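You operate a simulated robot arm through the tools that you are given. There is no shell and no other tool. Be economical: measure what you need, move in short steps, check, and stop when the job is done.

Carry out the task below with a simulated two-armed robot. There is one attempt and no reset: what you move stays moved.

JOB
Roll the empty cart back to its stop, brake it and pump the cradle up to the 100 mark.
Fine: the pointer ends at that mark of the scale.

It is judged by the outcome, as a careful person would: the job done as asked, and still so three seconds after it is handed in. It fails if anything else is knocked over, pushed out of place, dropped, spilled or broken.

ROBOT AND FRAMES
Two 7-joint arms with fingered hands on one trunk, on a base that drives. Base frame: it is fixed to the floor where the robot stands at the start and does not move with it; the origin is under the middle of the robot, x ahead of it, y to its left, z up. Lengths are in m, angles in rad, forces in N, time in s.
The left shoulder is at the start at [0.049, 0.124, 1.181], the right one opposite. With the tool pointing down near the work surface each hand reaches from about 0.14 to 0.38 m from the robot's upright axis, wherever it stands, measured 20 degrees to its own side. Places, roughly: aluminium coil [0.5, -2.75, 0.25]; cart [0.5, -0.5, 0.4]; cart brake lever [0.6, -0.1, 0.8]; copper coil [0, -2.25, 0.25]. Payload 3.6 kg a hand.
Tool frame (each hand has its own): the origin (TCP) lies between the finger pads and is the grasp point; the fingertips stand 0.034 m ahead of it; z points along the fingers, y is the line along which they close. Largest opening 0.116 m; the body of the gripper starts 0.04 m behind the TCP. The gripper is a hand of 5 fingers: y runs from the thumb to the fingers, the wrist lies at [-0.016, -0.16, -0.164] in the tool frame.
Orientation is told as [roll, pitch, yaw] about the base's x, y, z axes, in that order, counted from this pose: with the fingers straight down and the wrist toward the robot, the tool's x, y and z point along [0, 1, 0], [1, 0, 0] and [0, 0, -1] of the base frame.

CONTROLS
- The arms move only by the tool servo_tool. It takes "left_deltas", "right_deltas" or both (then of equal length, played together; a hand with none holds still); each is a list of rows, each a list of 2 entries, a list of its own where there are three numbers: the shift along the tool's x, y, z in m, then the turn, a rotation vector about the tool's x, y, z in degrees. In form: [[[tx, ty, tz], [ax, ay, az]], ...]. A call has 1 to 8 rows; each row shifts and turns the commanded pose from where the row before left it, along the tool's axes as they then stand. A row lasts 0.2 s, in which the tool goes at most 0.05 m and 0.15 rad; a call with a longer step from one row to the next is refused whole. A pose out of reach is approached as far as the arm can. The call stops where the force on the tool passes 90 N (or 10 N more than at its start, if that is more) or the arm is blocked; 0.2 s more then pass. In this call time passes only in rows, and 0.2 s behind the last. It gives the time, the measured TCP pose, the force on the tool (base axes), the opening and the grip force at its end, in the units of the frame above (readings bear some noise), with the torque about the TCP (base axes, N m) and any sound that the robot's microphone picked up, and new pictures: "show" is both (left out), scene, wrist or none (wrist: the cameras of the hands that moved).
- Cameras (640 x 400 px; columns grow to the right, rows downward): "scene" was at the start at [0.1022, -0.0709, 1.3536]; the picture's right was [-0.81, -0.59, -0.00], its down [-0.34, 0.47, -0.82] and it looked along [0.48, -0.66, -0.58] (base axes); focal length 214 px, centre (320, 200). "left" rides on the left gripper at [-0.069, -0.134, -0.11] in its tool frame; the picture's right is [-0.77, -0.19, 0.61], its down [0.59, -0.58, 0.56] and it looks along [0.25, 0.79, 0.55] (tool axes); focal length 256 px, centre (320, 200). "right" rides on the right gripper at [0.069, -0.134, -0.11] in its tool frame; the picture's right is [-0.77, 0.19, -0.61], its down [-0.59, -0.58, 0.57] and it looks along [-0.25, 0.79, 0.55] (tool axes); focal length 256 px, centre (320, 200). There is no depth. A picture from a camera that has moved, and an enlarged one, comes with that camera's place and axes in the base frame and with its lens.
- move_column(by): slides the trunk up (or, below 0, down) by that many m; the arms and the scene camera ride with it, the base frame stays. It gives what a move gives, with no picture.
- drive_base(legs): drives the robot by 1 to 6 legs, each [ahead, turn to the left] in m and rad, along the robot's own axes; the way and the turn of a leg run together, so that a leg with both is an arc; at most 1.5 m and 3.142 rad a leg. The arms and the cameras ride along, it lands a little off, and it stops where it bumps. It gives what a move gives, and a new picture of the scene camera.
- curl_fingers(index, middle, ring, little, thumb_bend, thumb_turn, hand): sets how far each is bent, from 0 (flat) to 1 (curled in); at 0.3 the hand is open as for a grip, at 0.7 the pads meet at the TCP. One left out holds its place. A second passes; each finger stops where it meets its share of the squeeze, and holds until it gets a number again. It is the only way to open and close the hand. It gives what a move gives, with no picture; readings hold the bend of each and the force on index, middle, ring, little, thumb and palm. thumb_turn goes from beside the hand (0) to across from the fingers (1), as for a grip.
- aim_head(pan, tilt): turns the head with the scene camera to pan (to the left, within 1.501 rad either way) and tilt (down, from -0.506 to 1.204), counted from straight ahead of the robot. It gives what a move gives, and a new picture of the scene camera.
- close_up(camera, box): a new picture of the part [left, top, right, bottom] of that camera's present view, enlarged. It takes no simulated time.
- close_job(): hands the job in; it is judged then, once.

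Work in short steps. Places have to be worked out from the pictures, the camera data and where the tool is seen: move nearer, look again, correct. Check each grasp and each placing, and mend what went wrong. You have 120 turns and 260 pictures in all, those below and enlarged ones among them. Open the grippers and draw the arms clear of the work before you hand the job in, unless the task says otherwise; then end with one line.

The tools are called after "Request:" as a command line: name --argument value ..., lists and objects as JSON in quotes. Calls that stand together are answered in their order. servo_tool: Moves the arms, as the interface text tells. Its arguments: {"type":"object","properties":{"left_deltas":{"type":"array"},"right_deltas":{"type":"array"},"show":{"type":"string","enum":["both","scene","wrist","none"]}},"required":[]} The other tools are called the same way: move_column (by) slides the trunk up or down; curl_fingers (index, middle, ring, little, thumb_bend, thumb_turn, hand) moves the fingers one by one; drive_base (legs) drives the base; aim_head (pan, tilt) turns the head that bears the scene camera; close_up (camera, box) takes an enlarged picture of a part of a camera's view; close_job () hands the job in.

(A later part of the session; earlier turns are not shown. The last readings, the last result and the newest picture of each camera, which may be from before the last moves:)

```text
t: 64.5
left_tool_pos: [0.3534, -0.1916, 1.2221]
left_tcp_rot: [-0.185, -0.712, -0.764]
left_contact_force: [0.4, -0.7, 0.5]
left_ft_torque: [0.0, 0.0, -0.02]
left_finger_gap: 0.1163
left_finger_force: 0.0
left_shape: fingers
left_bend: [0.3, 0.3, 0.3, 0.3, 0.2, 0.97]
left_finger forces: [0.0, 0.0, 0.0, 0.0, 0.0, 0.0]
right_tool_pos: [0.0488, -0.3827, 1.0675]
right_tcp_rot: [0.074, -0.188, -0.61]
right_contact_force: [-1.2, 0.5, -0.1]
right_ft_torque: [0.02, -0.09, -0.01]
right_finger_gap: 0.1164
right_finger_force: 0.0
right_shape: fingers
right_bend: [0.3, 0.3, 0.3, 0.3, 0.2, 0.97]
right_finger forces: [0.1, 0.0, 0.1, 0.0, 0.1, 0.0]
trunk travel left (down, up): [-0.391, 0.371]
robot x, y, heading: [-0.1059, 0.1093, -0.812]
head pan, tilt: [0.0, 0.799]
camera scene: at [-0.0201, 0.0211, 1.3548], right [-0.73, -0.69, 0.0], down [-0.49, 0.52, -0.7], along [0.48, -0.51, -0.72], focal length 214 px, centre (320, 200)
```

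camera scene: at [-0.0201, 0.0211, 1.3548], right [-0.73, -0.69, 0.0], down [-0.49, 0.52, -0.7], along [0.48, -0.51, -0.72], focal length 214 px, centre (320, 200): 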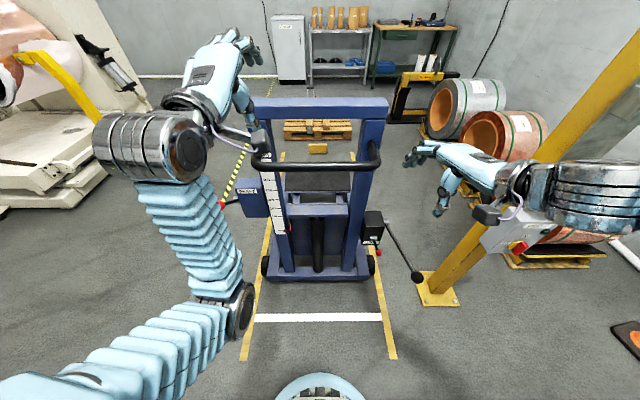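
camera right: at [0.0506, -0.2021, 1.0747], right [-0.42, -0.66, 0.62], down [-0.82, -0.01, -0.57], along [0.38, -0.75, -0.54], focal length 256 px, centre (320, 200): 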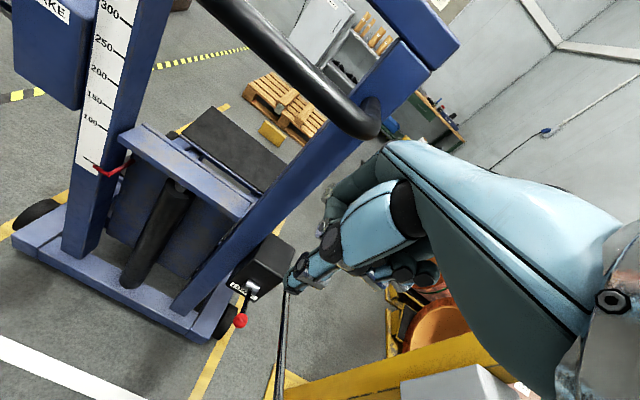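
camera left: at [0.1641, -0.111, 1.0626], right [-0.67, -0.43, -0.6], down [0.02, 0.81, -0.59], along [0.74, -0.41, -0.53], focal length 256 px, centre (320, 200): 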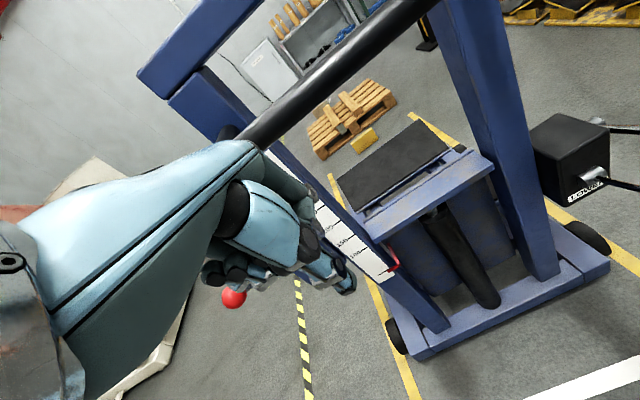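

Now I shape the poses: left 45°-pitched above-behind the bar; right pitched up likewise and moved inward.

Request:
servo_tool --left_deltas '[[[-0.007, -0.022, 0.0335], [0, 5.2, 0]], [[-0.007, -0.022, 0.0335], [0, 5.2, 0]], [[-0.007, -0.022, 0.0335], [0, 0, 0]], [[-0.007, -0.022, 0.0335], [0, 0, 0]], [[0, 0, 0], [0, 0, 0]], [[0, 0, 0], [0, 0, 0]]]' --right_deltas '[[[0.01, 0, 0], [-7.4, -1, 0]], [[0.02, 0, 0], [-7.4, -1, 0]], [[0.02, 0, 0], [-7.4, -1, 0]], [[0.02, 0, 0], [-7.4, -1, 0]], [[0.02, 0.021, 0.018], [0, 0, 0]], [[0.01, 0.021, 0.018], [0, 0, 0]]]' --show "both"

```text
t: 65.9
left_tool_pos: [0.3446, -0.2332, 1.0686]
left_tcp_rot: [0.016, -0.724, -0.777]
left_contact_force: [0.3, 0.8, 0.8]
left_ft_torque: [0.01, 0.0, -0.02]
left_finger_gap: 0.1168
left_finger_force: 0.1
left_shape: fingers
left_bend: [0.3, 0.3, 0.3, 0.3, 0.2, 0.97]
left_finger forces: [0.0, 0.0, 0.0, 0.0, 0.1, 0.1]
right_tool_pos: [0.1309, -0.3679, 1.0807]
right_tcp_rot: [0.023, -0.642, -0.634]
right_contact_force: [-0.6, 0.4, -0.9]
right_ft_torque: [-0.02, -0.06, -0.01]
right_finger_gap: 0.1168
right_finger_force: 0.0
right_shape: fingers
right_bend: [0.3, 0.3, 0.3, 0.3, 0.2, 0.97]
right_finger forces: [0.1, 0.1, 0.0, 0.0, 0.0, 0.1]
right hand out of reach, approached as far as the arm can: row 3, 4
trunk travel left (down, up): [-0.391, 0.371]
robot x, y, heading: [-0.1052, 0.1102, -0.814]
head pan, tilt: [0.0, 0.799]
camera scene: at [-0.0194, 0.0211, 1.3548], right [-0.73, -0.69, 0.0], down [-0.49, 0.52, -0.7], along [0.48, -0.51, -0.72], focal length 214 px, centre (320, 200)
camera right: at [0.0285, -0.2103, 1.0894], right [-0.63, -0.51, 0.59], down [-0.44, -0.4, -0.81], along [0.64, -0.76, 0.03], focal length 256 px, centre (320, 200)
camera left: at [0.1719, -0.1618, 1.0639], right [-0.34, -0.73, -0.59], down [0.37, 0.47, -0.8], along [0.86, -0.49, 0.11], focal length 256 px, centre (320, 200)
```

scene: 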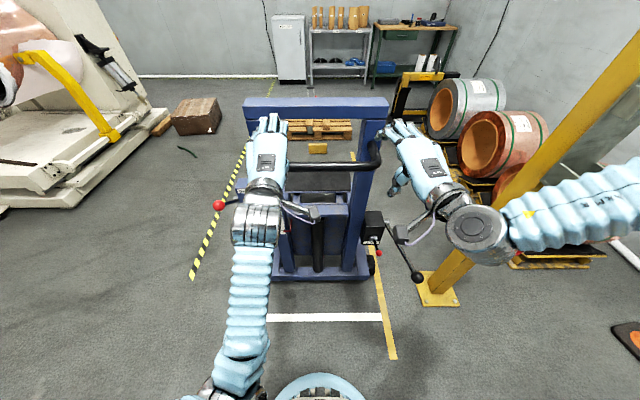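
right: 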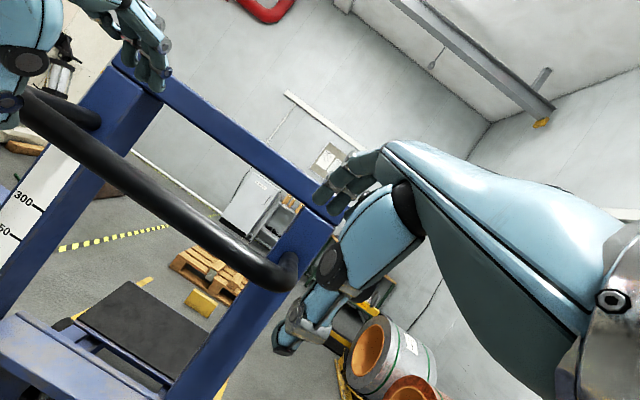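
left: 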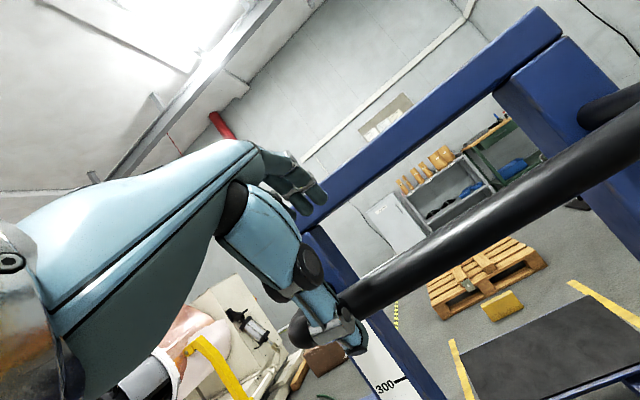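

Left is posed well. I bring the right further in and forward to match.

Request:
servo_tool --right_deltas '[[[0.02, 0.021, 0.016], [0, 0, 0]], [[0.021, 0.021, 0.016], [0, 0, 0]], [[0, 0, 0], [0, 0, 0]]]' --show "both"

```text
t: 66.7
left_tool_pos: [0.3443, -0.2326, 1.0689]
left_tcp_rot: [0.015, -0.722, -0.778]
left_contact_force: [-0.1, 0.2, 0.1]
left_ft_torque: [0.0, 0.02, 0.01]
left_finger_gap: 0.1167
left_finger_force: 0.1
left_shape: fingers
left_bend: [0.3, 0.3, 0.3, 0.3, 0.2, 0.97]
left_finger forces: [0.0, 0.0, 0.1, 0.0, 0.0, 0.0]
right_tool_pos: [0.1777, -0.371, 1.098]
right_tcp_rot: [0.021, -0.638, -0.632]
right_contact_force: [-0.5, -0.2, 0.3]
right_ft_torque: [-0.03, -0.03, 0.0]
right_finger_gap: 0.1164
right_finger_force: 0.1
right_shape: fingers
right_bend: [0.3, 0.3, 0.3, 0.3, 0.2, 0.97]
right_finger forces: [0.1, 0.0, 0.1, 0.0, 0.0, 0.0]
right hand out of reach, approached as far as the arm can: row 1, 2
trunk travel left (down, up): [-0.391, 0.371]
robot x, y, heading: [-0.1057, 0.1156, -0.82]
head pan, tilt: [0.0, 0.799]
camera scene: at [-0.0199, 0.0212, 1.3548], right [-0.73, -0.69, 0.0], down [-0.49, 0.52, -0.7], along [0.48, -0.51, -0.72], focal length 214 px, centre (320, 200)
camera right: at [0.0748, -0.2145, 1.1074], right [-0.63, -0.51, 0.59], down [-0.44, -0.4, -0.81], along [0.65, -0.76, 0.02], focal length 256 px, centre (320, 200)
```

scene: 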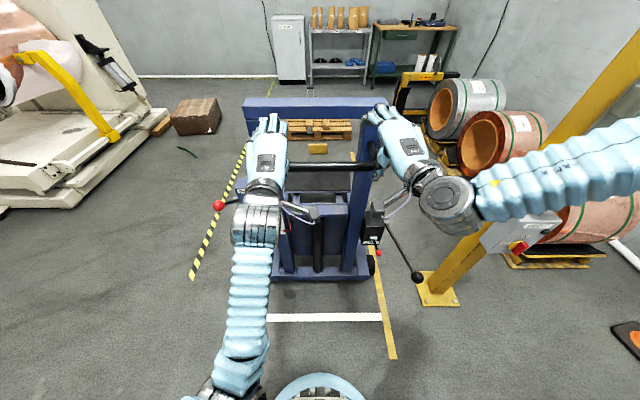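
right: 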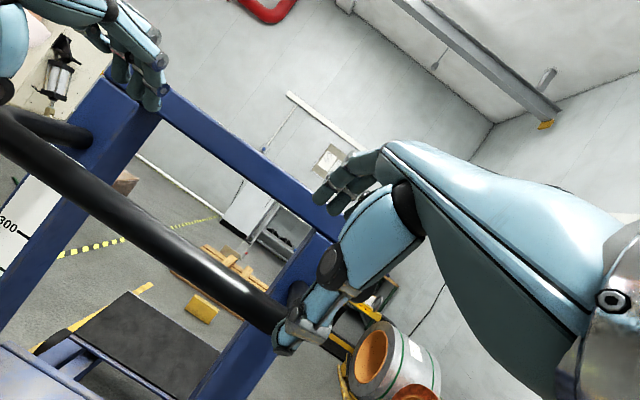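

Both are poised behind/above the bar. Advance along the finger direction most of the way onto the bar.

Request:
servo_tool --left_deltas '[[[0, 0, 0.018], [0, 0, 0]], [[0, 0, 0.018], [0, 0, 0]], [[0, 0, 0.018], [0, 0, 0]], [[0, 0, 0.018], [0, 0, 0]]]' --right_deltas '[[[0, 0, 0.025], [0, 0, 0]], [[0, 0, 0.025], [0, 0, 0]], [[0, 0, 0.025], [0, 0, 0]], [[0, 0, 0.025], [0, 0, 0]]]' --show "both"

Request:
close_up --camera "scene" --box '[220, 80, 440, 230]'

```text
t: 67.7
left_tool_pos: [0.3869, -0.2554, 1.0044]
left_tcp_rot: [0.067, -0.708, -0.804]
left_contact_force: [1.5, 0.4, 0.3]
left_ft_torque: [-0.02, 0.0, 0.0]
left_finger_gap: 0.1165
left_finger_force: 0.2
left_shape: fingers
left_bend: [0.3, 0.3, 0.3, 0.3, 0.2, 0.97]
left_finger forces: [0.1, 0.0, 0.0, 0.1, 0.0, 0.0]
right_tool_pos: [0.1683, -0.4186, 1.076]
right_tcp_rot: [0.021, -0.637, -0.635]
right_contact_force: [0.2, -0.2, -0.3]
right_ft_torque: [0.01, 0.05, 0.0]
right_finger_gap: 0.1167
right_finger_force: 0.0
right_shape: fingers
right_bend: [0.3, 0.3, 0.3, 0.3, 0.2, 0.97]
right_finger forces: [0.1, 0.1, 0.1, 0.1, 0.0, 0.0]
right hand out of reach, approached as far as the arm can: row 1, 2, 3, 4
trunk travel left (down, up): [-0.391, 0.371]
robot x, y, heading: [-0.1078, 0.11, -0.815]
head pan, tilt: [0.0, 0.799]
camera scene: at [-0.0198, 0.0209, 1.3548], right [-0.73, -0.69, 0.0], down [-0.49, 0.52, -0.7], along [0.48, -0.51, -0.72], focal length 214 px, centre (320, 200)
camera right: at [0.066, -0.2616, 1.0861], right [-0.63, -0.51, 0.59], down [-0.44, -0.39, -0.81], along [0.64, -0.76, 0.02], focal length 256 px, centre (320, 200)
camera left: at [0.2135, -0.1859, 0.9974], right [-0.32, -0.71, -0.62], down [0.38, 0.5, -0.77], along [0.87, -0.49, 0.11], focal length 256 px, centre (320, 200)
```

scene: 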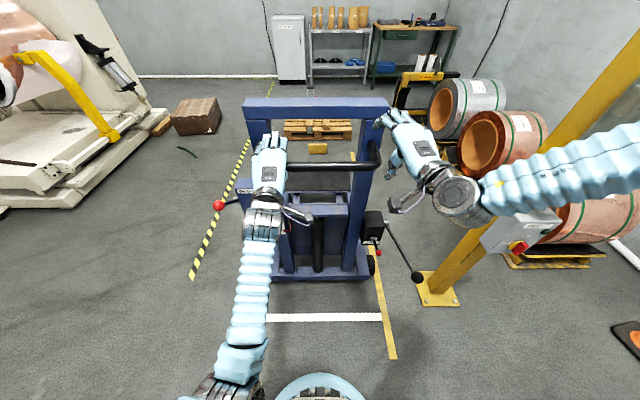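
right: 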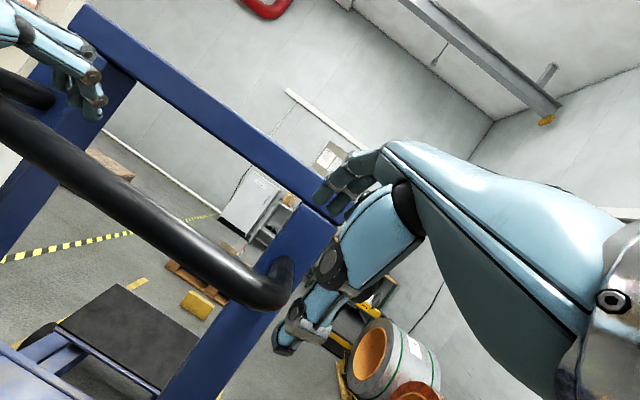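
left: 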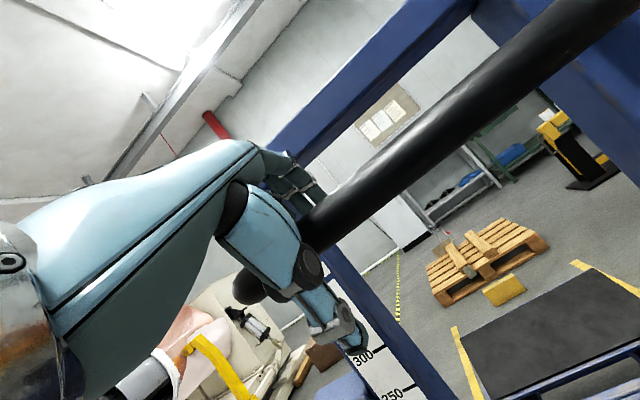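

```text
2.67 times, centred on (330, 155) of scene
camera zoom: at [-0.0198, 0.0209, 1.3548], right [-0.73, -0.69, 0.0], down [-0.49, 0.52, -0.7], along [0.48, -0.51, -0.72], focal length 572 px, centre (293, 320)
```

zoom: 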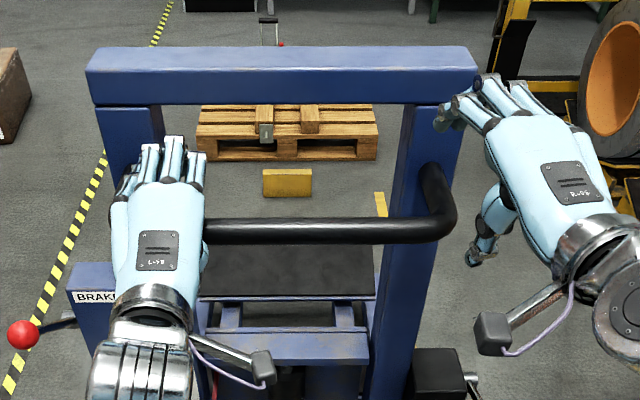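

Left hand straddles the bar nicely. The right arm's posture won't reach, so I'll push with the left near the bar's middle: slide it inward 6 cm, withdraw the right.

Request:
servo_tool --left_deltas '[[[-0.02, 0, 0.0], [0, 0, 0]], [[-0.02, 0, 0.0], [0, 0, 0]], [[-0.02, 0, 0], [0, 0, 0]], [[0, 0, 0.01], [0, 0, 0]], [[0, 0, 0.01], [0, 0, 0]]]' --right_deltas '[[[0, -0.02, -0.015], [0, 0, 0]], [[0, -0.02, -0.015], [0, 0, 0]], [[0, -0.02, -0.015], [0, 0, 0]], [[0, -0.02, -0.015], [0, 0, 0]], [[0, 0, 0], [0, 0, 0]]]' --show "both"

```text
t: 68.3
left_tool_pos: [0.391, -0.2607, 0.9972]
left_tcp_rot: [0.228, -0.717, -0.892]
left_contact_force: [0.7, 0.4, 0.2]
left_ft_torque: [-0.01, 0.0, -0.03]
left_finger_gap: 0.1168
left_finger_force: 0.1
left_shape: fingers
left_bend: [0.3, 0.3, 0.3, 0.3, 0.2, 0.97]
left_finger forces: [0.1, 0.1, 0.0, 0.0, 0.1, 0.1]
right_tool_pos: [0.134, -0.3939, 1.0769]
right_tcp_rot: [0.022, -0.639, -0.635]
right_contact_force: [-0.5, 0.6, 1.0]
right_ft_torque: [-0.03, -0.02, 0.01]
right_finger_gap: 0.1165
right_finger_force: 0.1
right_shape: fingers
right_bend: [0.3, 0.3, 0.3, 0.3, 0.2, 0.97]
right_finger forces: [0.1, 0.0, 0.0, 0.1, 0.0, 0.0]
trunk travel left (down, up): [-0.391, 0.371]
robot x, y, heading: [-0.1082, 0.1134, -0.817]
head pan, tilt: [0.0, 0.799]
stopped in row 2 (left hand): the arm was blocked; the commanded pose is now the measured one
camera scene: at [-0.02, 0.0211, 1.3548], right [-0.73, -0.69, 0.0], down [-0.49, 0.52, -0.7], along [0.48, -0.51, -0.72], focal length 214 px, centre (320, 200)
camera right: at [0.0316, -0.2368, 1.086], right [-0.63, -0.51, 0.59], down [-0.44, -0.4, -0.81], along [0.64, -0.77, 0.03], focal length 256 px, centre (320, 200)
camera left: at [0.2174, -0.1924, 0.9786], right [-0.25, -0.67, -0.7], down [0.45, 0.57, -0.69], along [0.86, -0.48, 0.16], focal length 256 px, centre (320, 200)
```

scene: 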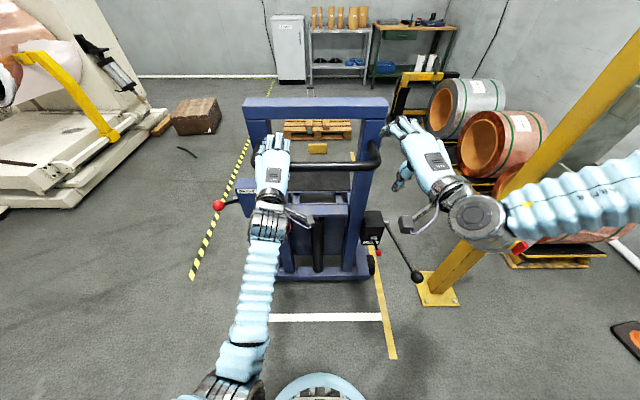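
right: 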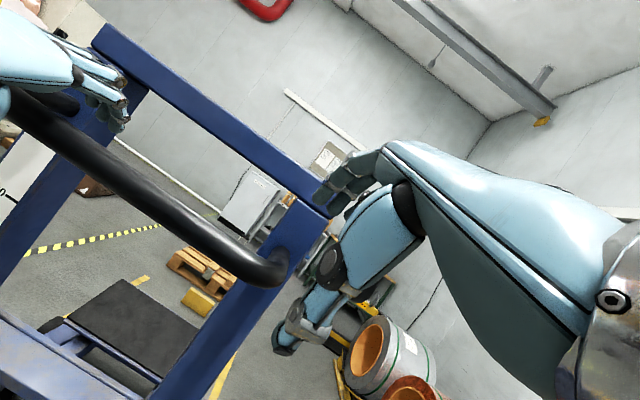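
left: 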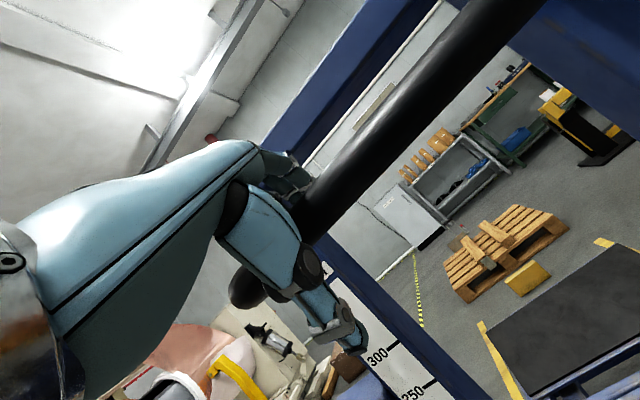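

The left arm can't go farther inward, but it is on the bar. Grip here.

Request:
curl_fingers --hand "left" --index 0.85 --middle 0.85 --ring 0.85 --little 0.85 --thumb_bend 0.8

Request:
aim_head --pan 0 --tilt 0.8

Request:
close_up --camera "left" --box '[160, 80, 480, 360]'

```text
t: 69.3
left_tool_pos: [0.3925, -0.2616, 0.9937]
left_tcp_rot: [0.227, -0.713, -0.889]
left_contact_force: [5.0, -1.6, -12.4]
left_ft_torque: [0.03, -0.35, -1.21]
left_finger_gap: 0.0063
left_finger_force: 38.9
left_shape: fingers
left_bend: [0.82, 0.82, 0.78, 0.73, 0.61, 1.0]
left_finger forces: [0.0, 12.0, 12.8, 17.4, 34.9, 0.0]
right_tool_pos: [0.1347, -0.3944, 1.0761]
right_tcp_rot: [0.021, -0.64, -0.634]
right_contact_force: [0.4, 0.4, -0.2]
right_ft_torque: [0.0, -0.04, 0.01]
right_finger_gap: 0.1166
right_finger_force: 0.0
right_shape: fingers
right_bend: [0.3, 0.3, 0.3, 0.3, 0.2, 0.97]
right_finger forces: [0.1, 0.0, 0.0, 0.1, 0.0, 0.0]
trunk travel left (down, up): [-0.391, 0.371]
robot x, y, heading: [-0.106, 0.1105, -0.816]
head pan, tilt: [0.0, 0.799]
```

```text
t: 69.9
left_tool_pos: [0.3918, -0.2596, 0.994]
left_tcp_rot: [0.227, -0.715, -0.887]
left_contact_force: [5.9, -1.3, -15.6]
left_ft_torque: [-0.01, -0.33, -1.21]
left_finger_gap: 0.0073
left_finger_force: 40.3
left_shape: fingers
left_bend: [0.83, 0.82, 0.78, 0.73, 0.61, 1.0]
left_finger forces: [0.1, 12.5, 13.9, 17.2, 37.1, 0.0]
right_tool_pos: [0.1362, -0.3933, 1.0758]
right_tcp_rot: [0.022, -0.638, -0.633]
right_contact_force: [0.1, -0.7, 0.0]
right_ft_torque: [0.01, -0.01, 0.0]
right_finger_gap: 0.1169
right_finger_force: 0.1
right_shape: fingers
right_bend: [0.3, 0.3, 0.3, 0.3, 0.2, 0.97]
right_finger forces: [0.0, 0.0, 0.0, 0.1, 0.0, 0.0]
trunk travel left (down, up): [-0.391, 0.371]
robot x, y, heading: [-0.1083, 0.111, -0.816]
head pan, tilt: [0.0, 0.799]
camera scene: at [-0.0179, 0.02, 1.3545], right [-0.73, -0.69, 0.0], down [-0.49, 0.52, -0.7], along [0.48, -0.51, -0.72], focal length 214 px, centre (320, 200)
```

scene: 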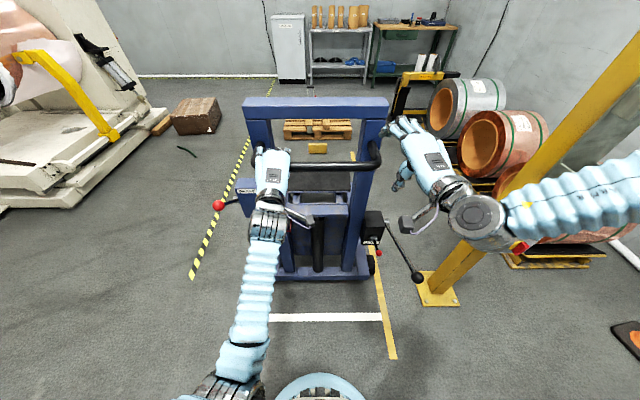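

```text
1.43 times, centred on (320, 220) of left
camera zoom: at [0.219, -0.1929, 0.977], right [-0.25, -0.67, -0.7], down [0.44, 0.57, -0.69], along [0.86, -0.48, 0.15], focal length 366 px, centre (320, 171)
```

zoom: 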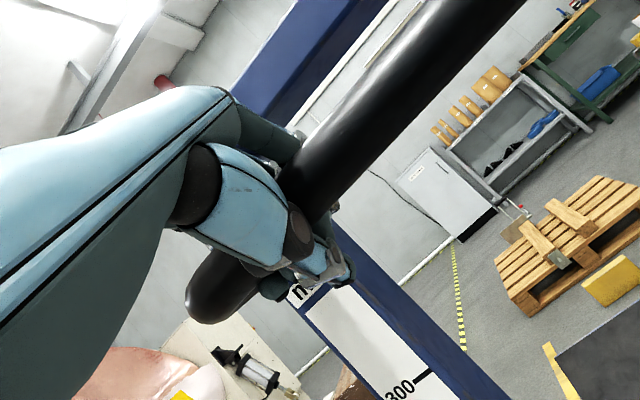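

A firm human-like grip on the bar. Now drive ahead in tiny legs.

Request:
drive_base --legs '[[0.015, 0], [0.02, 0], [0.02, 0], [0.02, 0]]'

```text
t: 71.0
left_tool_pos: [0.3981, -0.2649, 0.9908]
left_tcp_rot: [0.23, -0.703, -0.89]
left_contact_force: [-24.3, 26.3, 2.1]
left_ft_torque: [0.09, -0.07, -0.71]
left_finger_gap: 0.0091
left_finger_force: 37.8
left_shape: fingers
left_bend: [0.84, 0.84, 0.81, 0.75, 0.58, 1.0]
left_finger forces: [0.1, 0.1, 2.0, 9.1, 64.6, 0.0]
right_tool_pos: [0.1413, -0.4016, 1.0792]
right_tcp_rot: [0.019, -0.644, -0.632]
right_contact_force: [-0.4, -1.0, -0.3]
right_ft_torque: [-0.01, -0.03, -0.02]
right_finger_gap: 0.1163
right_finger_force: 0.1
right_shape: fingers
right_bend: [0.3, 0.3, 0.3, 0.3, 0.2, 0.97]
right_finger forces: [0.1, 0.0, 0.0, 0.0, 0.0, 0.0]
trunk travel left (down, up): [-0.391, 0.371]
robot x, y, heading: [-0.0987, 0.1032, -0.807]
head pan, tilt: [0.0, 0.799]
stopped in leg 2: the force on the tool passed its limit at 106 N (the readings are from after the stop); the commanded pose is now the measured one
camera scene: at [-0.0133, 0.015, 1.3555], right [-0.72, -0.69, 0.0], down [-0.49, 0.52, -0.7], along [0.48, -0.51, -0.71], focal length 214 px, centre (320, 200)
```

scene: 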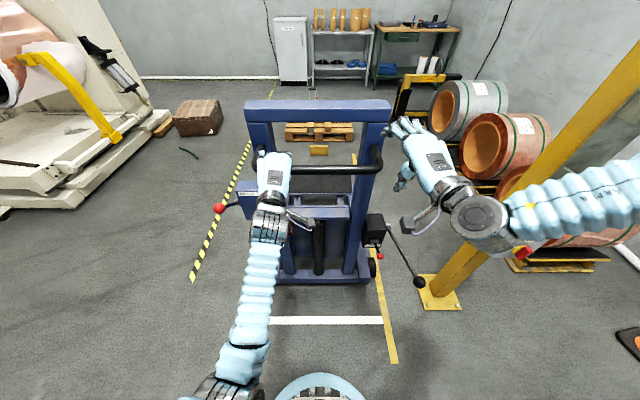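

Force peaked at 106 N after ~1 cm. Check whether residual push force decays (cart rolling slowly) or stays (braked).

Request:
aim_head --pan 0.25 --tilt 0.9

Request:
close_up --camera "scene" --box '[180, 150, 400, 300]'

```text
t: 71.8
left_tool_pos: [0.3975, -0.2639, 0.9907]
left_tcp_rot: [0.226, -0.702, -0.888]
left_contact_force: [-32.3, 33.2, -1.5]
left_ft_torque: [-0.02, -0.14, -0.6]
left_finger_gap: 0.0092
left_finger_force: 41.0
left_shape: fingers
left_bend: [0.84, 0.84, 0.81, 0.75, 0.58, 1.0]
left_finger forces: [0.0, 0.1, 1.4, 7.4, 72.7, 0.1]
right_tool_pos: [0.1399, -0.4006, 1.0789]
right_tcp_rot: [0.018, -0.645, -0.634]
right_contact_force: [0.0, 0.7, 0.0]
right_ft_torque: [0.04, 0.02, -0.01]
right_finger_gap: 0.1164
right_finger_force: 0.1
right_shape: fingers
right_bend: [0.3, 0.3, 0.3, 0.3, 0.2, 0.97]
right_finger forces: [0.0, 0.0, 0.1, 0.0, 0.0, 0.1]
trunk travel left (down, up): [-0.391, 0.371]
robot x, y, heading: [-0.0995, 0.1021, -0.807]
head pan, tilt: [0.25, 0.901]
camera scene: at [-0.0054, 0.0334, 1.3475], right [-0.53, -0.85, 0.0], down [-0.66, 0.41, -0.63], along [0.53, -0.33, -0.78], focal length 214 px, centre (320, 200)
```

scene: 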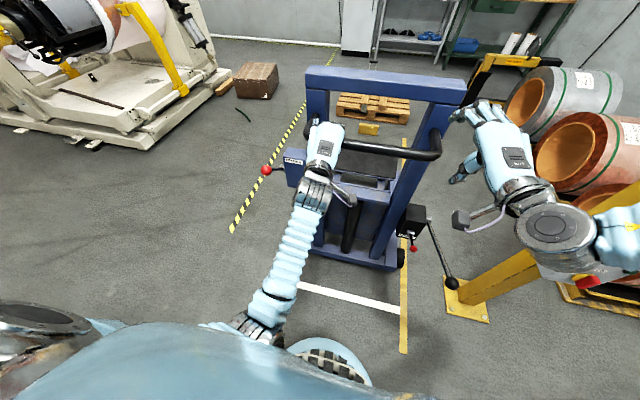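

```text
2.67 times, centred on (290, 225) of scene
camera zoom: at [-0.0054, 0.0334, 1.3475], right [-0.53, -0.85, 0.0], down [-0.66, 0.41, -0.63], along [0.53, -0.33, -0.78], focal length 572 px, centre (400, 133)
```

zoom: 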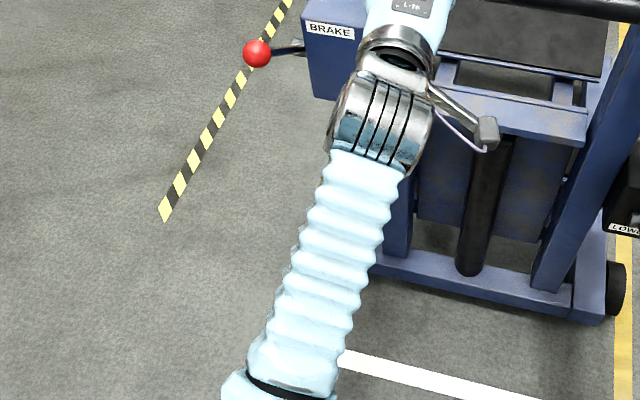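

Steady 46 N with no movement. Add small increments to see at what force it gives.

Request:
drive_base --legs '[[0.006, 0]]'

Request:
drive_base --legs '[[0.006, 0]]'

```text
t: 72.7
left_tool_pos: [0.4012, -0.2676, 0.9826]
left_tcp_rot: [0.23, -0.685, -0.887]
left_contact_force: [-15.0, 15.8, -7.3]
left_ft_torque: [-0.28, -0.31, -0.13]
left_finger_gap: 0.009
left_finger_force: 10.5
left_shape: fingers
left_bend: [0.84, 0.84, 0.81, 0.77, 0.6, 1.0]
left_finger forces: [0.0, 0.1, 0.0, 0.0, 19.8, 0.0]
right_tool_pos: [0.145, -0.4055, 1.0768]
right_tcp_rot: [0.02, -0.64, -0.633]
right_contact_force: [0.7, -0.2, 0.4]
right_ft_torque: [-0.04, -0.02, 0.0]
right_finger_gap: 0.1162
right_finger_force: 0.1
right_shape: fingers
right_bend: [0.3, 0.3, 0.3, 0.3, 0.2, 0.97]
right_finger forces: [0.0, 0.1, 0.1, 0.1, 0.1, 0.1]
trunk travel left (down, up): [-0.391, 0.371]
robot x, y, heading: [-0.0983, 0.1024, -0.806]
head pan, tilt: [0.25, 0.901]
stopped in leg 1: the force on the tool passed its limit at 92 N (the readings are from after the stop); the commanded pose is now the measured one
camera scene: at [0.0003, 0.0284, 1.3468], right [-0.53, -0.85, 0.0], down [-0.67, 0.41, -0.62], along [0.53, -0.33, -0.78], focal length 214 px, centre (320, 200)
```

scene: 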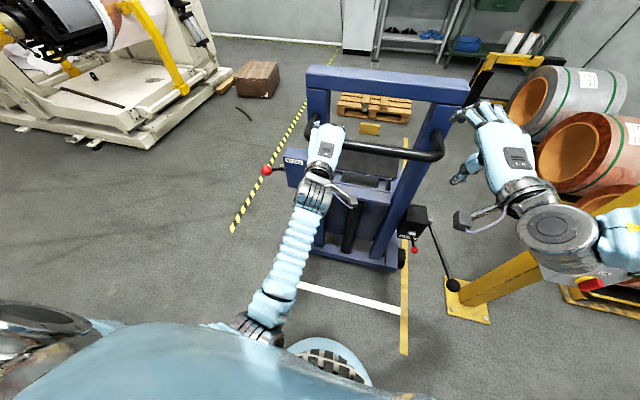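

```text
t: 73.4
left_tool_pos: [0.4024, -0.2691, 0.9824]
left_tcp_rot: [0.228, -0.685, -0.886]
left_contact_force: [-47.7, 45.1, -30.2]
left_ft_torque: [-0.95, -1.27, -0.33]
left_finger_gap: 0.0095
left_finger_force: 32.3
left_shape: fingers
left_bend: [0.84, 0.84, 0.81, 0.77, 0.58, 1.0]
left_finger forces: [0.0, 0.0, 0.1, 0.0, 65.0, 0.0]
right_tool_pos: [0.1475, -0.4061, 1.0773]
right_tcp_rot: [0.02, -0.644, -0.631]
right_contact_force: [1.0, -0.3, -0.1]
right_ft_torque: [-0.04, 0.03, 0.02]
right_finger_gap: 0.1166
right_finger_force: 0.1
right_shape: fingers
right_bend: [0.3, 0.3, 0.3, 0.3, 0.2, 0.97]
right_finger forces: [0.0, 0.0, 0.0, 0.0, 0.0, 0.0]
trunk travel left (down, up): [-0.391, 0.371]
robot x, y, heading: [-0.0906, 0.0963, -0.806]
head pan, tilt: [0.25, 0.901]
camera scene: at [0.001, 0.0274, 1.3473], right [-0.53, -0.85, 0.0], down [-0.66, 0.41, -0.63], along [0.53, -0.33, -0.78], focal length 214 px, centre (320, 200)
```

scene: 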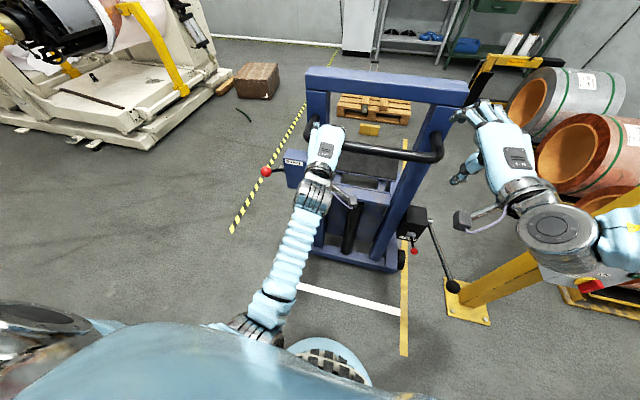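

Request:
close_up --camera "scene" --box '[180, 150, 400, 300]'

Request:
close_up --camera "scene" --box '[250, 140, 330, 200]'

```text
2.67 times, centred on (290, 225) of scene
camera zoom: at [0.001, 0.0274, 1.3473], right [-0.53, -0.85, 0.0], down [-0.66, 0.41, -0.63], along [0.53, -0.33, -0.78], focal length 572 px, centre (400, 133)
```

zoom: 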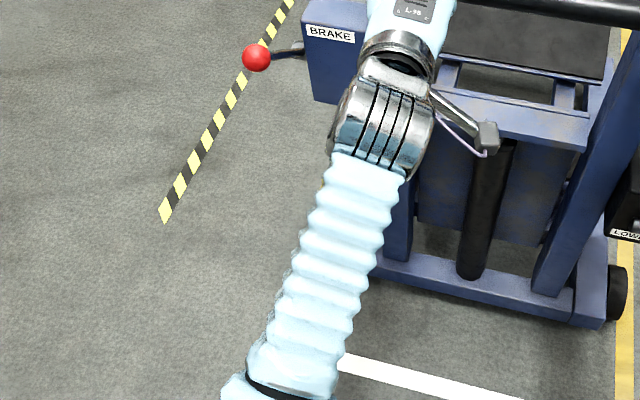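

```text
6.67 times, centred on (290, 170) of scene
camera zoom: at [0.001, 0.0274, 1.3473], right [-0.53, -0.85, 0.0], down [-0.66, 0.41, -0.63], along [0.53, -0.33, -0.78], focal length 1430 px, centre (520, 400)
```

zoom: 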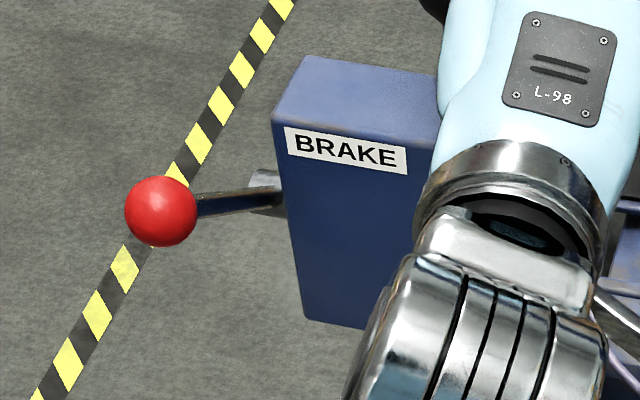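

66 N still doesn't roll it, so the brake is probably set. The lever swings on a sideways hub; I'll try operating it. First open the left hand and withdraw it along its fingers.

Request:
curl_fingers --hand "left" --index 0.3 --middle 0.3 --ring 0.3 --little 0.3 --thumb_bend 0.2

Request:
servo_tool --left_deltas '[[[0.01, 0, -0.03], [0, 0, 0]], [[0.01, 0, -0.03], [0, 0, 0]], [[0.01, 0, -0.03], [0, 0, 0]], [[0.02, 0, -0.03], [0, 0, 0]], [[0.04, 0, -0.02], [0, 0, 0]], [[0.04, 0, 0], [0, 0, 0]]]' --show "none"

Request:
aim_head --pan 0.25 --tilt 0.75

```text
t: 74.4
left_tool_pos: [0.4064, -0.2736, 0.9789]
left_tcp_rot: [0.229, -0.68, -0.886]
left_contact_force: [-0.1, -0.3, -0.3]
left_ft_torque: [-0.01, 0.02, 0.0]
left_finger_gap: 0.1165
left_finger_force: 0.0
left_shape: fingers
left_bend: [0.3, 0.3, 0.3, 0.3, 0.2, 0.97]
left_finger forces: [0.0, 0.1, 0.1, 0.0, 0.0, 0.1]
right_tool_pos: [0.1507, -0.411, 1.0751]
right_tcp_rot: [0.022, -0.638, -0.634]
right_contact_force: [-0.1, -0.2, -0.7]
right_ft_torque: [-0.01, 0.0, 0.06]
right_finger_gap: 0.1165
right_finger_force: 0.0
right_shape: fingers
right_bend: [0.3, 0.3, 0.3, 0.3, 0.2, 0.97]
right_finger forces: [0.1, 0.0, 0.0, 0.1, 0.1, 0.0]
trunk travel left (down, up): [-0.391, 0.371]
robot x, y, heading: [-0.0882, 0.0942, -0.81]
head pan, tilt: [0.25, 0.901]
```

```text
t: 75.8
left_tool_pos: [0.4156, -0.1315, 1.1094]
left_tcp_rot: [0.227, -0.678, -0.885]
left_contact_force: [0.9, 0.2, -0.8]
left_ft_torque: [-0.02, 0.02, -0.05]
left_finger_gap: 0.1164
left_finger_force: 0.0
left_shape: fingers
left_bend: [0.3, 0.3, 0.3, 0.3, 0.2, 0.97]
left_finger forces: [0.0, 0.0, 0.0, 0.0, 0.0, 0.0]
right_tool_pos: [0.1529, -0.4097, 1.0784]
right_tcp_rot: [0.019, -0.638, -0.629]
right_contact_force: [0.6, 0.9, 1.1]
right_ft_torque: [0.02, -0.01, -0.02]
right_finger_gap: 0.1168
right_finger_force: 0.1
right_shape: fingers
right_bend: [0.3, 0.3, 0.3, 0.3, 0.2, 0.97]
right_finger forces: [0.0, 0.0, 0.1, 0.0, 0.1, 0.0]
trunk travel left (down, up): [-0.391, 0.371]
robot x, y, heading: [-0.0916, 0.0944, -0.805]
head pan, tilt: [0.25, 0.901]
```

```text
t: 76.5
left_tool_pos: [0.4139, -0.1328, 1.109]
left_tcp_rot: [0.229, -0.68, -0.885]
left_contact_force: [0.1, -0.7, -0.1]
left_ft_torque: [-0.01, 0.02, -0.01]
left_finger_gap: 0.1164
left_finger_force: 0.0
left_shape: fingers
left_bend: [0.3, 0.3, 0.3, 0.3, 0.2, 0.97]
left_finger forces: [0.1, 0.0, 0.0, 0.0, 0.0, 0.0]
right_tool_pos: [0.1516, -0.4109, 1.0764]
right_tcp_rot: [0.018, -0.637, -0.634]
right_contact_force: [-0.1, 0.9, 0.5]
right_ft_torque: [-0.01, -0.04, 0.01]
right_finger_gap: 0.1167
right_finger_force: 0.0
right_shape: fingers
right_bend: [0.3, 0.3, 0.3, 0.3, 0.2, 0.97]
right_finger forces: [0.0, 0.1, 0.1, 0.0, 0.0, 0.0]
trunk travel left (down, up): [-0.391, 0.371]
robot x, y, heading: [-0.0908, 0.0924, -0.807]
head pan, tilt: [0.25, 0.75]
camera scene: at [0.0121, 0.0188, 1.3588], right [-0.53, -0.85, 0.0], down [-0.58, 0.36, -0.73], along [0.62, -0.39, -0.68], focal length 214 px, centre (320, 200)
```

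scene: 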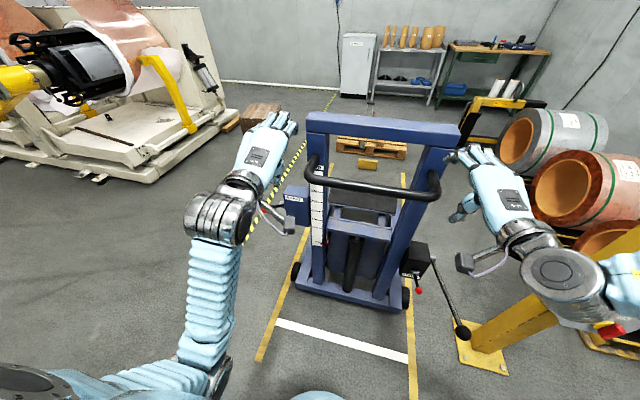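

Withdrawn cleanly. Now make a fist and bring the left hand, fingers-down, over the brake ball (≈F 0.57, L 0.32, z 0.84).

Request:
curl_fingers --hand "left" --index 1 --middle 1 --ring 1 --little 1 --thumb_bend 0.6

Request:
servo_tool --left_deltas '[[[0.022, 0, 0], [7.8, -2.6, 0]], [[0.022, 0, 0], [7.8, -2.6, 0]], [[0.022, 0, 0], [7.8, -2.6, 0]], [[0.022, 0, 0], [7.8, -2.6, 0]], [[0.022, 0, 0], [7.8, -2.6, 0]], [[0, 0.02, 0.03], [0, 0, 0]], [[0, 0.02, 0.03], [0, 0, 0]]]' --show "both"

```text
t: 77.5
left_tool_pos: [0.4148, -0.1331, 1.1091]
left_tcp_rot: [0.227, -0.679, -0.887]
left_contact_force: [0.2, 0.1, -0.7]
left_ft_torque: [-0.04, 0.01, 0.02]
left_finger_gap: 0.0143
left_finger_force: 0.0
left_shape: fingers
left_bend: [0.83, 0.99, 1.0, 1.0, 0.57, 1.0]
left_finger forces: [0.0, 0.0, 0.0, 0.0, 0.0, 0.0]
right_tool_pos: [0.1515, -0.4104, 1.077]
right_tcp_rot: [0.02, -0.638, -0.636]
right_contact_force: [0.1, 0.2, 0.5]
right_ft_torque: [0.01, -0.02, -0.01]
right_finger_gap: 0.1167
right_finger_force: 0.0
right_shape: fingers
right_bend: [0.3, 0.3, 0.3, 0.3, 0.2, 0.97]
right_finger forces: [0.0, 0.1, 0.1, 0.0, 0.1, 0.1]
trunk travel left (down, up): [-0.391, 0.371]
robot x, y, heading: [-0.089, 0.0926, -0.807]
head pan, tilt: [0.25, 0.75]
```

```text
t: 79.1
left_tool_pos: [0.5212, -0.0885, 1.0591]
left_tcp_rot: [-0.034, -0.001, -0.819]
left_contact_force: [-0.2, -1.0, 0.2]
left_ft_torque: [0.0, -0.01, 0.02]
left_finger_gap: 0.018
left_finger_force: 0.0
left_shape: fingers
left_bend: [0.85, 0.99, 1.0, 1.0, 0.57, 1.0]
left_finger forces: [0.1, 0.0, 0.0, 0.0, 0.0, 0.0]
left hand out of reach, approached as far as the arm can: row 1
right_tool_pos: [0.1515, -0.4117, 1.0767]
right_tcp_rot: [0.019, -0.637, -0.631]
right_contact_force: [0.7, -0.7, -0.2]
right_ft_torque: [0.01, -0.02, -0.02]
right_finger_gap: 0.1167
right_finger_force: 0.0
right_shape: fingers
right_bend: [0.3, 0.3, 0.3, 0.3, 0.2, 0.97]
right_finger forces: [0.0, 0.0, 0.0, 0.0, 0.1, 0.0]
trunk travel left (down, up): [-0.391, 0.371]
robot x, y, heading: [-0.0919, 0.0931, -0.808]
head pan, tilt: [0.25, 0.75]
camera scene: at [0.0126, 0.0188, 1.3587], right [-0.53, -0.85, 0.0], down [-0.58, 0.36, -0.73], along [0.62, -0.39, -0.68], focal length 214 px, centre (320, 200)
camera left: at [0.3812, -0.0346, 1.1727], right [-0.7, -0.4, -0.59], down [0.02, 0.81, -0.58], along [0.71, -0.42, -0.56], focal length 256 px, centre (320, 200)
```

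scene: 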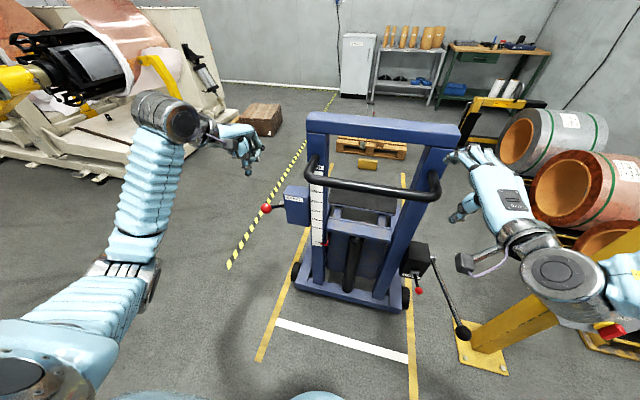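
left: 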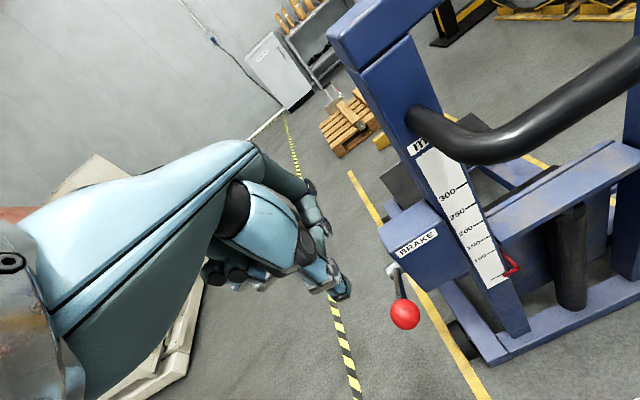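

Ball located precisely at (0.537, −0.097, 0.848); my fist is nearly above it. Descend carefully.

Request:
servo_tool --left_deltas '[[[0.004, 0, 0.035], [0, 0, 0]], [[0, 0, 0.035], [0, 0, 0]], [[0, 0, 0.03], [0, 0, 0]], [[0, 0, 0.02], [0, 0, 0]]]' --show "wrist"

Request:
close_up --camera "scene" --box '[200, 140, 340, 250]'

```text
t: 80.1
left_tool_pos: [0.5203, -0.0869, 0.9385]
left_tcp_rot: [-0.03, -0.005, -0.816]
left_contact_force: [-0.6, -0.1, 0.4]
left_ft_torque: [0.01, 0.02, -0.01]
left_finger_gap: 0.0201
left_finger_force: 0.0
left_shape: fingers
left_bend: [0.87, 0.99, 1.0, 1.0, 0.57, 1.0]
left_finger forces: [0.0, 0.0, 0.0, 0.1, 0.0, 0.0]
right_tool_pos: [0.1508, -0.4104, 1.0767]
right_tcp_rot: [0.019, -0.64, -0.633]
right_contact_force: [0.0, 0.4, -0.8]
right_ft_torque: [0.0, -0.03, -0.02]
right_finger_gap: 0.1165
right_finger_force: 0.1
right_shape: fingers
right_bend: [0.3, 0.3, 0.3, 0.3, 0.2, 0.97]
right_finger forces: [0.1, 0.0, 0.0, 0.0, 0.0, 0.0]
trunk travel left (down, up): [-0.391, 0.371]
robot x, y, heading: [-0.0921, 0.0966, -0.809]
head pan, tilt: [0.25, 0.75]
camera left: at [0.3799, -0.0342, 1.0518], right [-0.7, -0.4, -0.59], down [0.02, 0.81, -0.59], along [0.71, -0.42, -0.56], focal length 256 px, centre (320, 200)
```

left: 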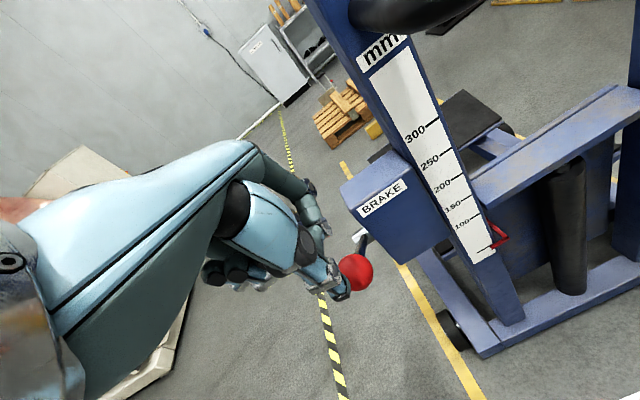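

```text
3.64 times, centred on (270, 195) of scene
camera zoom: at [0.0122, 0.0188, 1.3588], right [-0.53, -0.85, 0.0], down [-0.58, 0.36, -0.73], along [0.62, -0.39, -0.68], focal length 780 px, centre (502, 218)
```

zoom: 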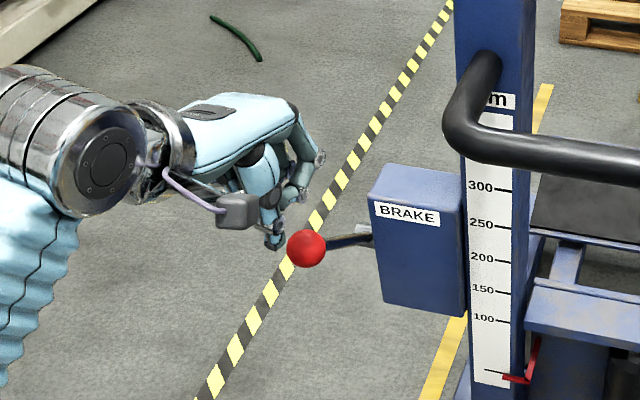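

Request:
servo_tool --left_deltas '[[[0, 0, 0.02], [0, 0, 0]], [[0, 0, 0.02], [0, 0, 0]], [[0, 0, 0.015], [0, 0, 0]]]' --show "wrist"

Request:
close_up --camera "scene" --box '[200, 140, 340, 250]'

```text
t: 80.9
left_tool_pos: [0.5191, -0.0889, 0.8844]
left_tcp_rot: [-0.03, -0.003, -0.817]
left_contact_force: [0.3, 0.5, -0.3]
left_ft_torque: [-0.02, -0.03, -0.02]
left_finger_gap: 0.0222
left_finger_force: 0.1
left_shape: fingers
left_bend: [0.88, 0.99, 1.0, 1.0, 0.57, 1.0]
left_finger forces: [0.0, 0.1, 0.1, 0.1, 0.0, 0.1]
right_tool_pos: [0.1497, -0.4103, 1.0762]
right_tcp_rot: [0.019, -0.638, -0.63]
right_contact_force: [0.5, 0.3, -0.1]
right_ft_torque: [0.02, 0.01, 0.04]
right_finger_gap: 0.1166
right_finger_force: 0.1
right_shape: fingers
right_bend: [0.3, 0.3, 0.3, 0.3, 0.2, 0.97]
right_finger forces: [0.1, 0.0, 0.0, 0.0, 0.1, 0.1]
trunk travel left (down, up): [-0.391, 0.371]
robot x, y, heading: [-0.0857, 0.0966, -0.807]
head pan, tilt: [0.25, 0.75]
camera left: at [0.379, -0.0358, 0.9973], right [-0.7, -0.4, -0.59], down [0.02, 0.81, -0.59], along [0.71, -0.42, -0.56], focal length 256 px, centre (320, 200)
```

left: 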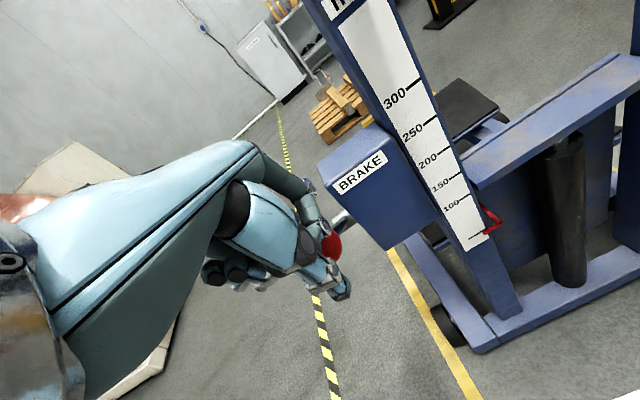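

```text
3.64 times, centred on (270, 195) of scene
camera zoom: at [0.0122, 0.0189, 1.3588], right [-0.53, -0.85, 0.0], down [-0.58, 0.36, -0.73], along [0.62, -0.39, -0.68], focal length 780 px, centre (502, 218)
```

zoom: 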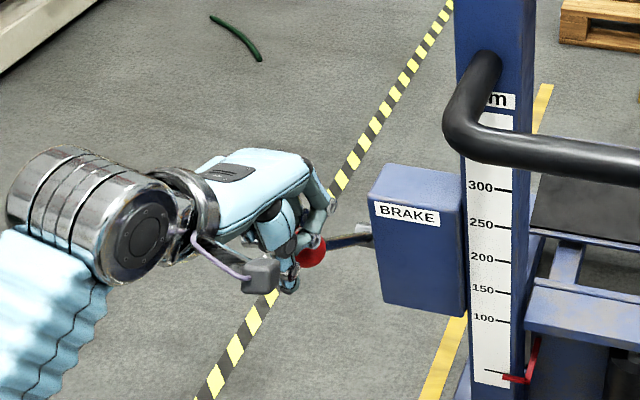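

Request:
servo_tool --left_deltas '[[[0, 0, 0.015], [0, 0, 0]], [[0, 0, 0.015], [0, 0, 0]], [[0, 0, 0.015], [0, 0, 0]], [[0, 0, 0.015], [0, 0, 0]]]' --show "wrist"

Request:
close_up --camera "scene" --box '[200, 140, 340, 250]'

```text
t: 81.9
left_tool_pos: [0.5179, -0.0879, 0.8239]
left_tcp_rot: [-0.032, -0.001, -0.815]
left_contact_force: [-5.3, 4.6, 3.5]
left_ft_torque: [0.12, 0.09, 0.08]
left_finger_gap: 0.0355
left_finger_force: 5.7
left_shape: fingers
left_bend: [0.96, 0.99, 1.0, 1.0, 0.57, 1.0]
left_finger forces: [0.1, 4.3, 0.0, 0.0, 5.9, 0.0]
right_tool_pos: [0.1515, -0.4089, 1.0771]
right_tcp_rot: [0.02, -0.64, -0.631]
right_contact_force: [0.6, -0.1, 0.1]
right_ft_torque: [-0.03, 0.01, -0.02]
right_finger_gap: 0.1166
right_finger_force: 0.0
right_shape: fingers
right_bend: [0.3, 0.3, 0.3, 0.3, 0.2, 0.97]
right_finger forces: [0.0, 0.1, 0.0, 0.0, 0.1, 0.0]
trunk travel left (down, up): [-0.391, 0.371]
robot x, y, heading: [-0.087, 0.0933, -0.804]
head pan, tilt: [0.25, 0.75]
camera left: at [0.3778, -0.0357, 0.9371], right [-0.7, -0.4, -0.59], down [0.02, 0.81, -0.58], along [0.71, -0.42, -0.56], focal length 256 px, centre (320, 200)
```

left: 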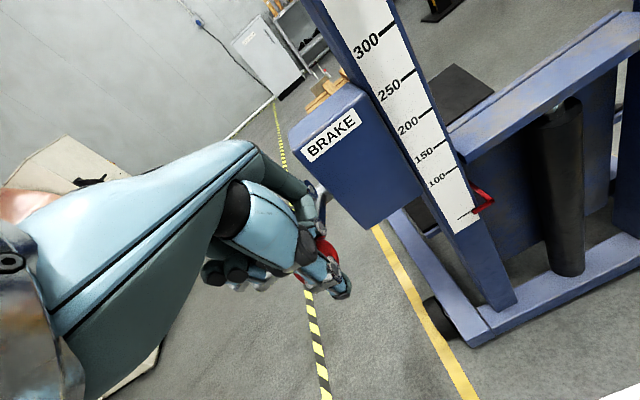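

```text
3.64 times, centred on (270, 195) of scene
camera zoom: at [0.0113, 0.0197, 1.3589], right [-0.53, -0.85, 0.0], down [-0.58, 0.36, -0.73], along [0.62, -0.39, -0.68], focal length 780 px, centre (502, 218)
```

zoom: 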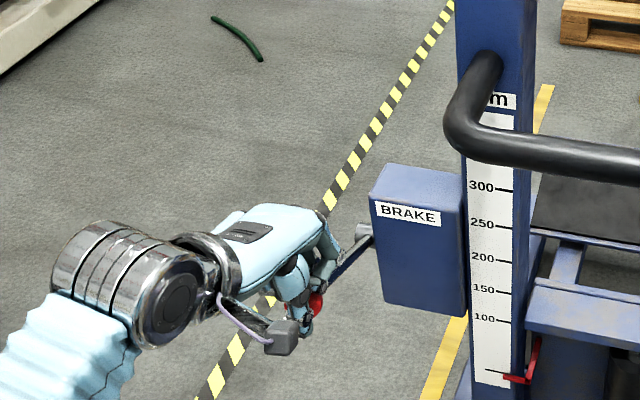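

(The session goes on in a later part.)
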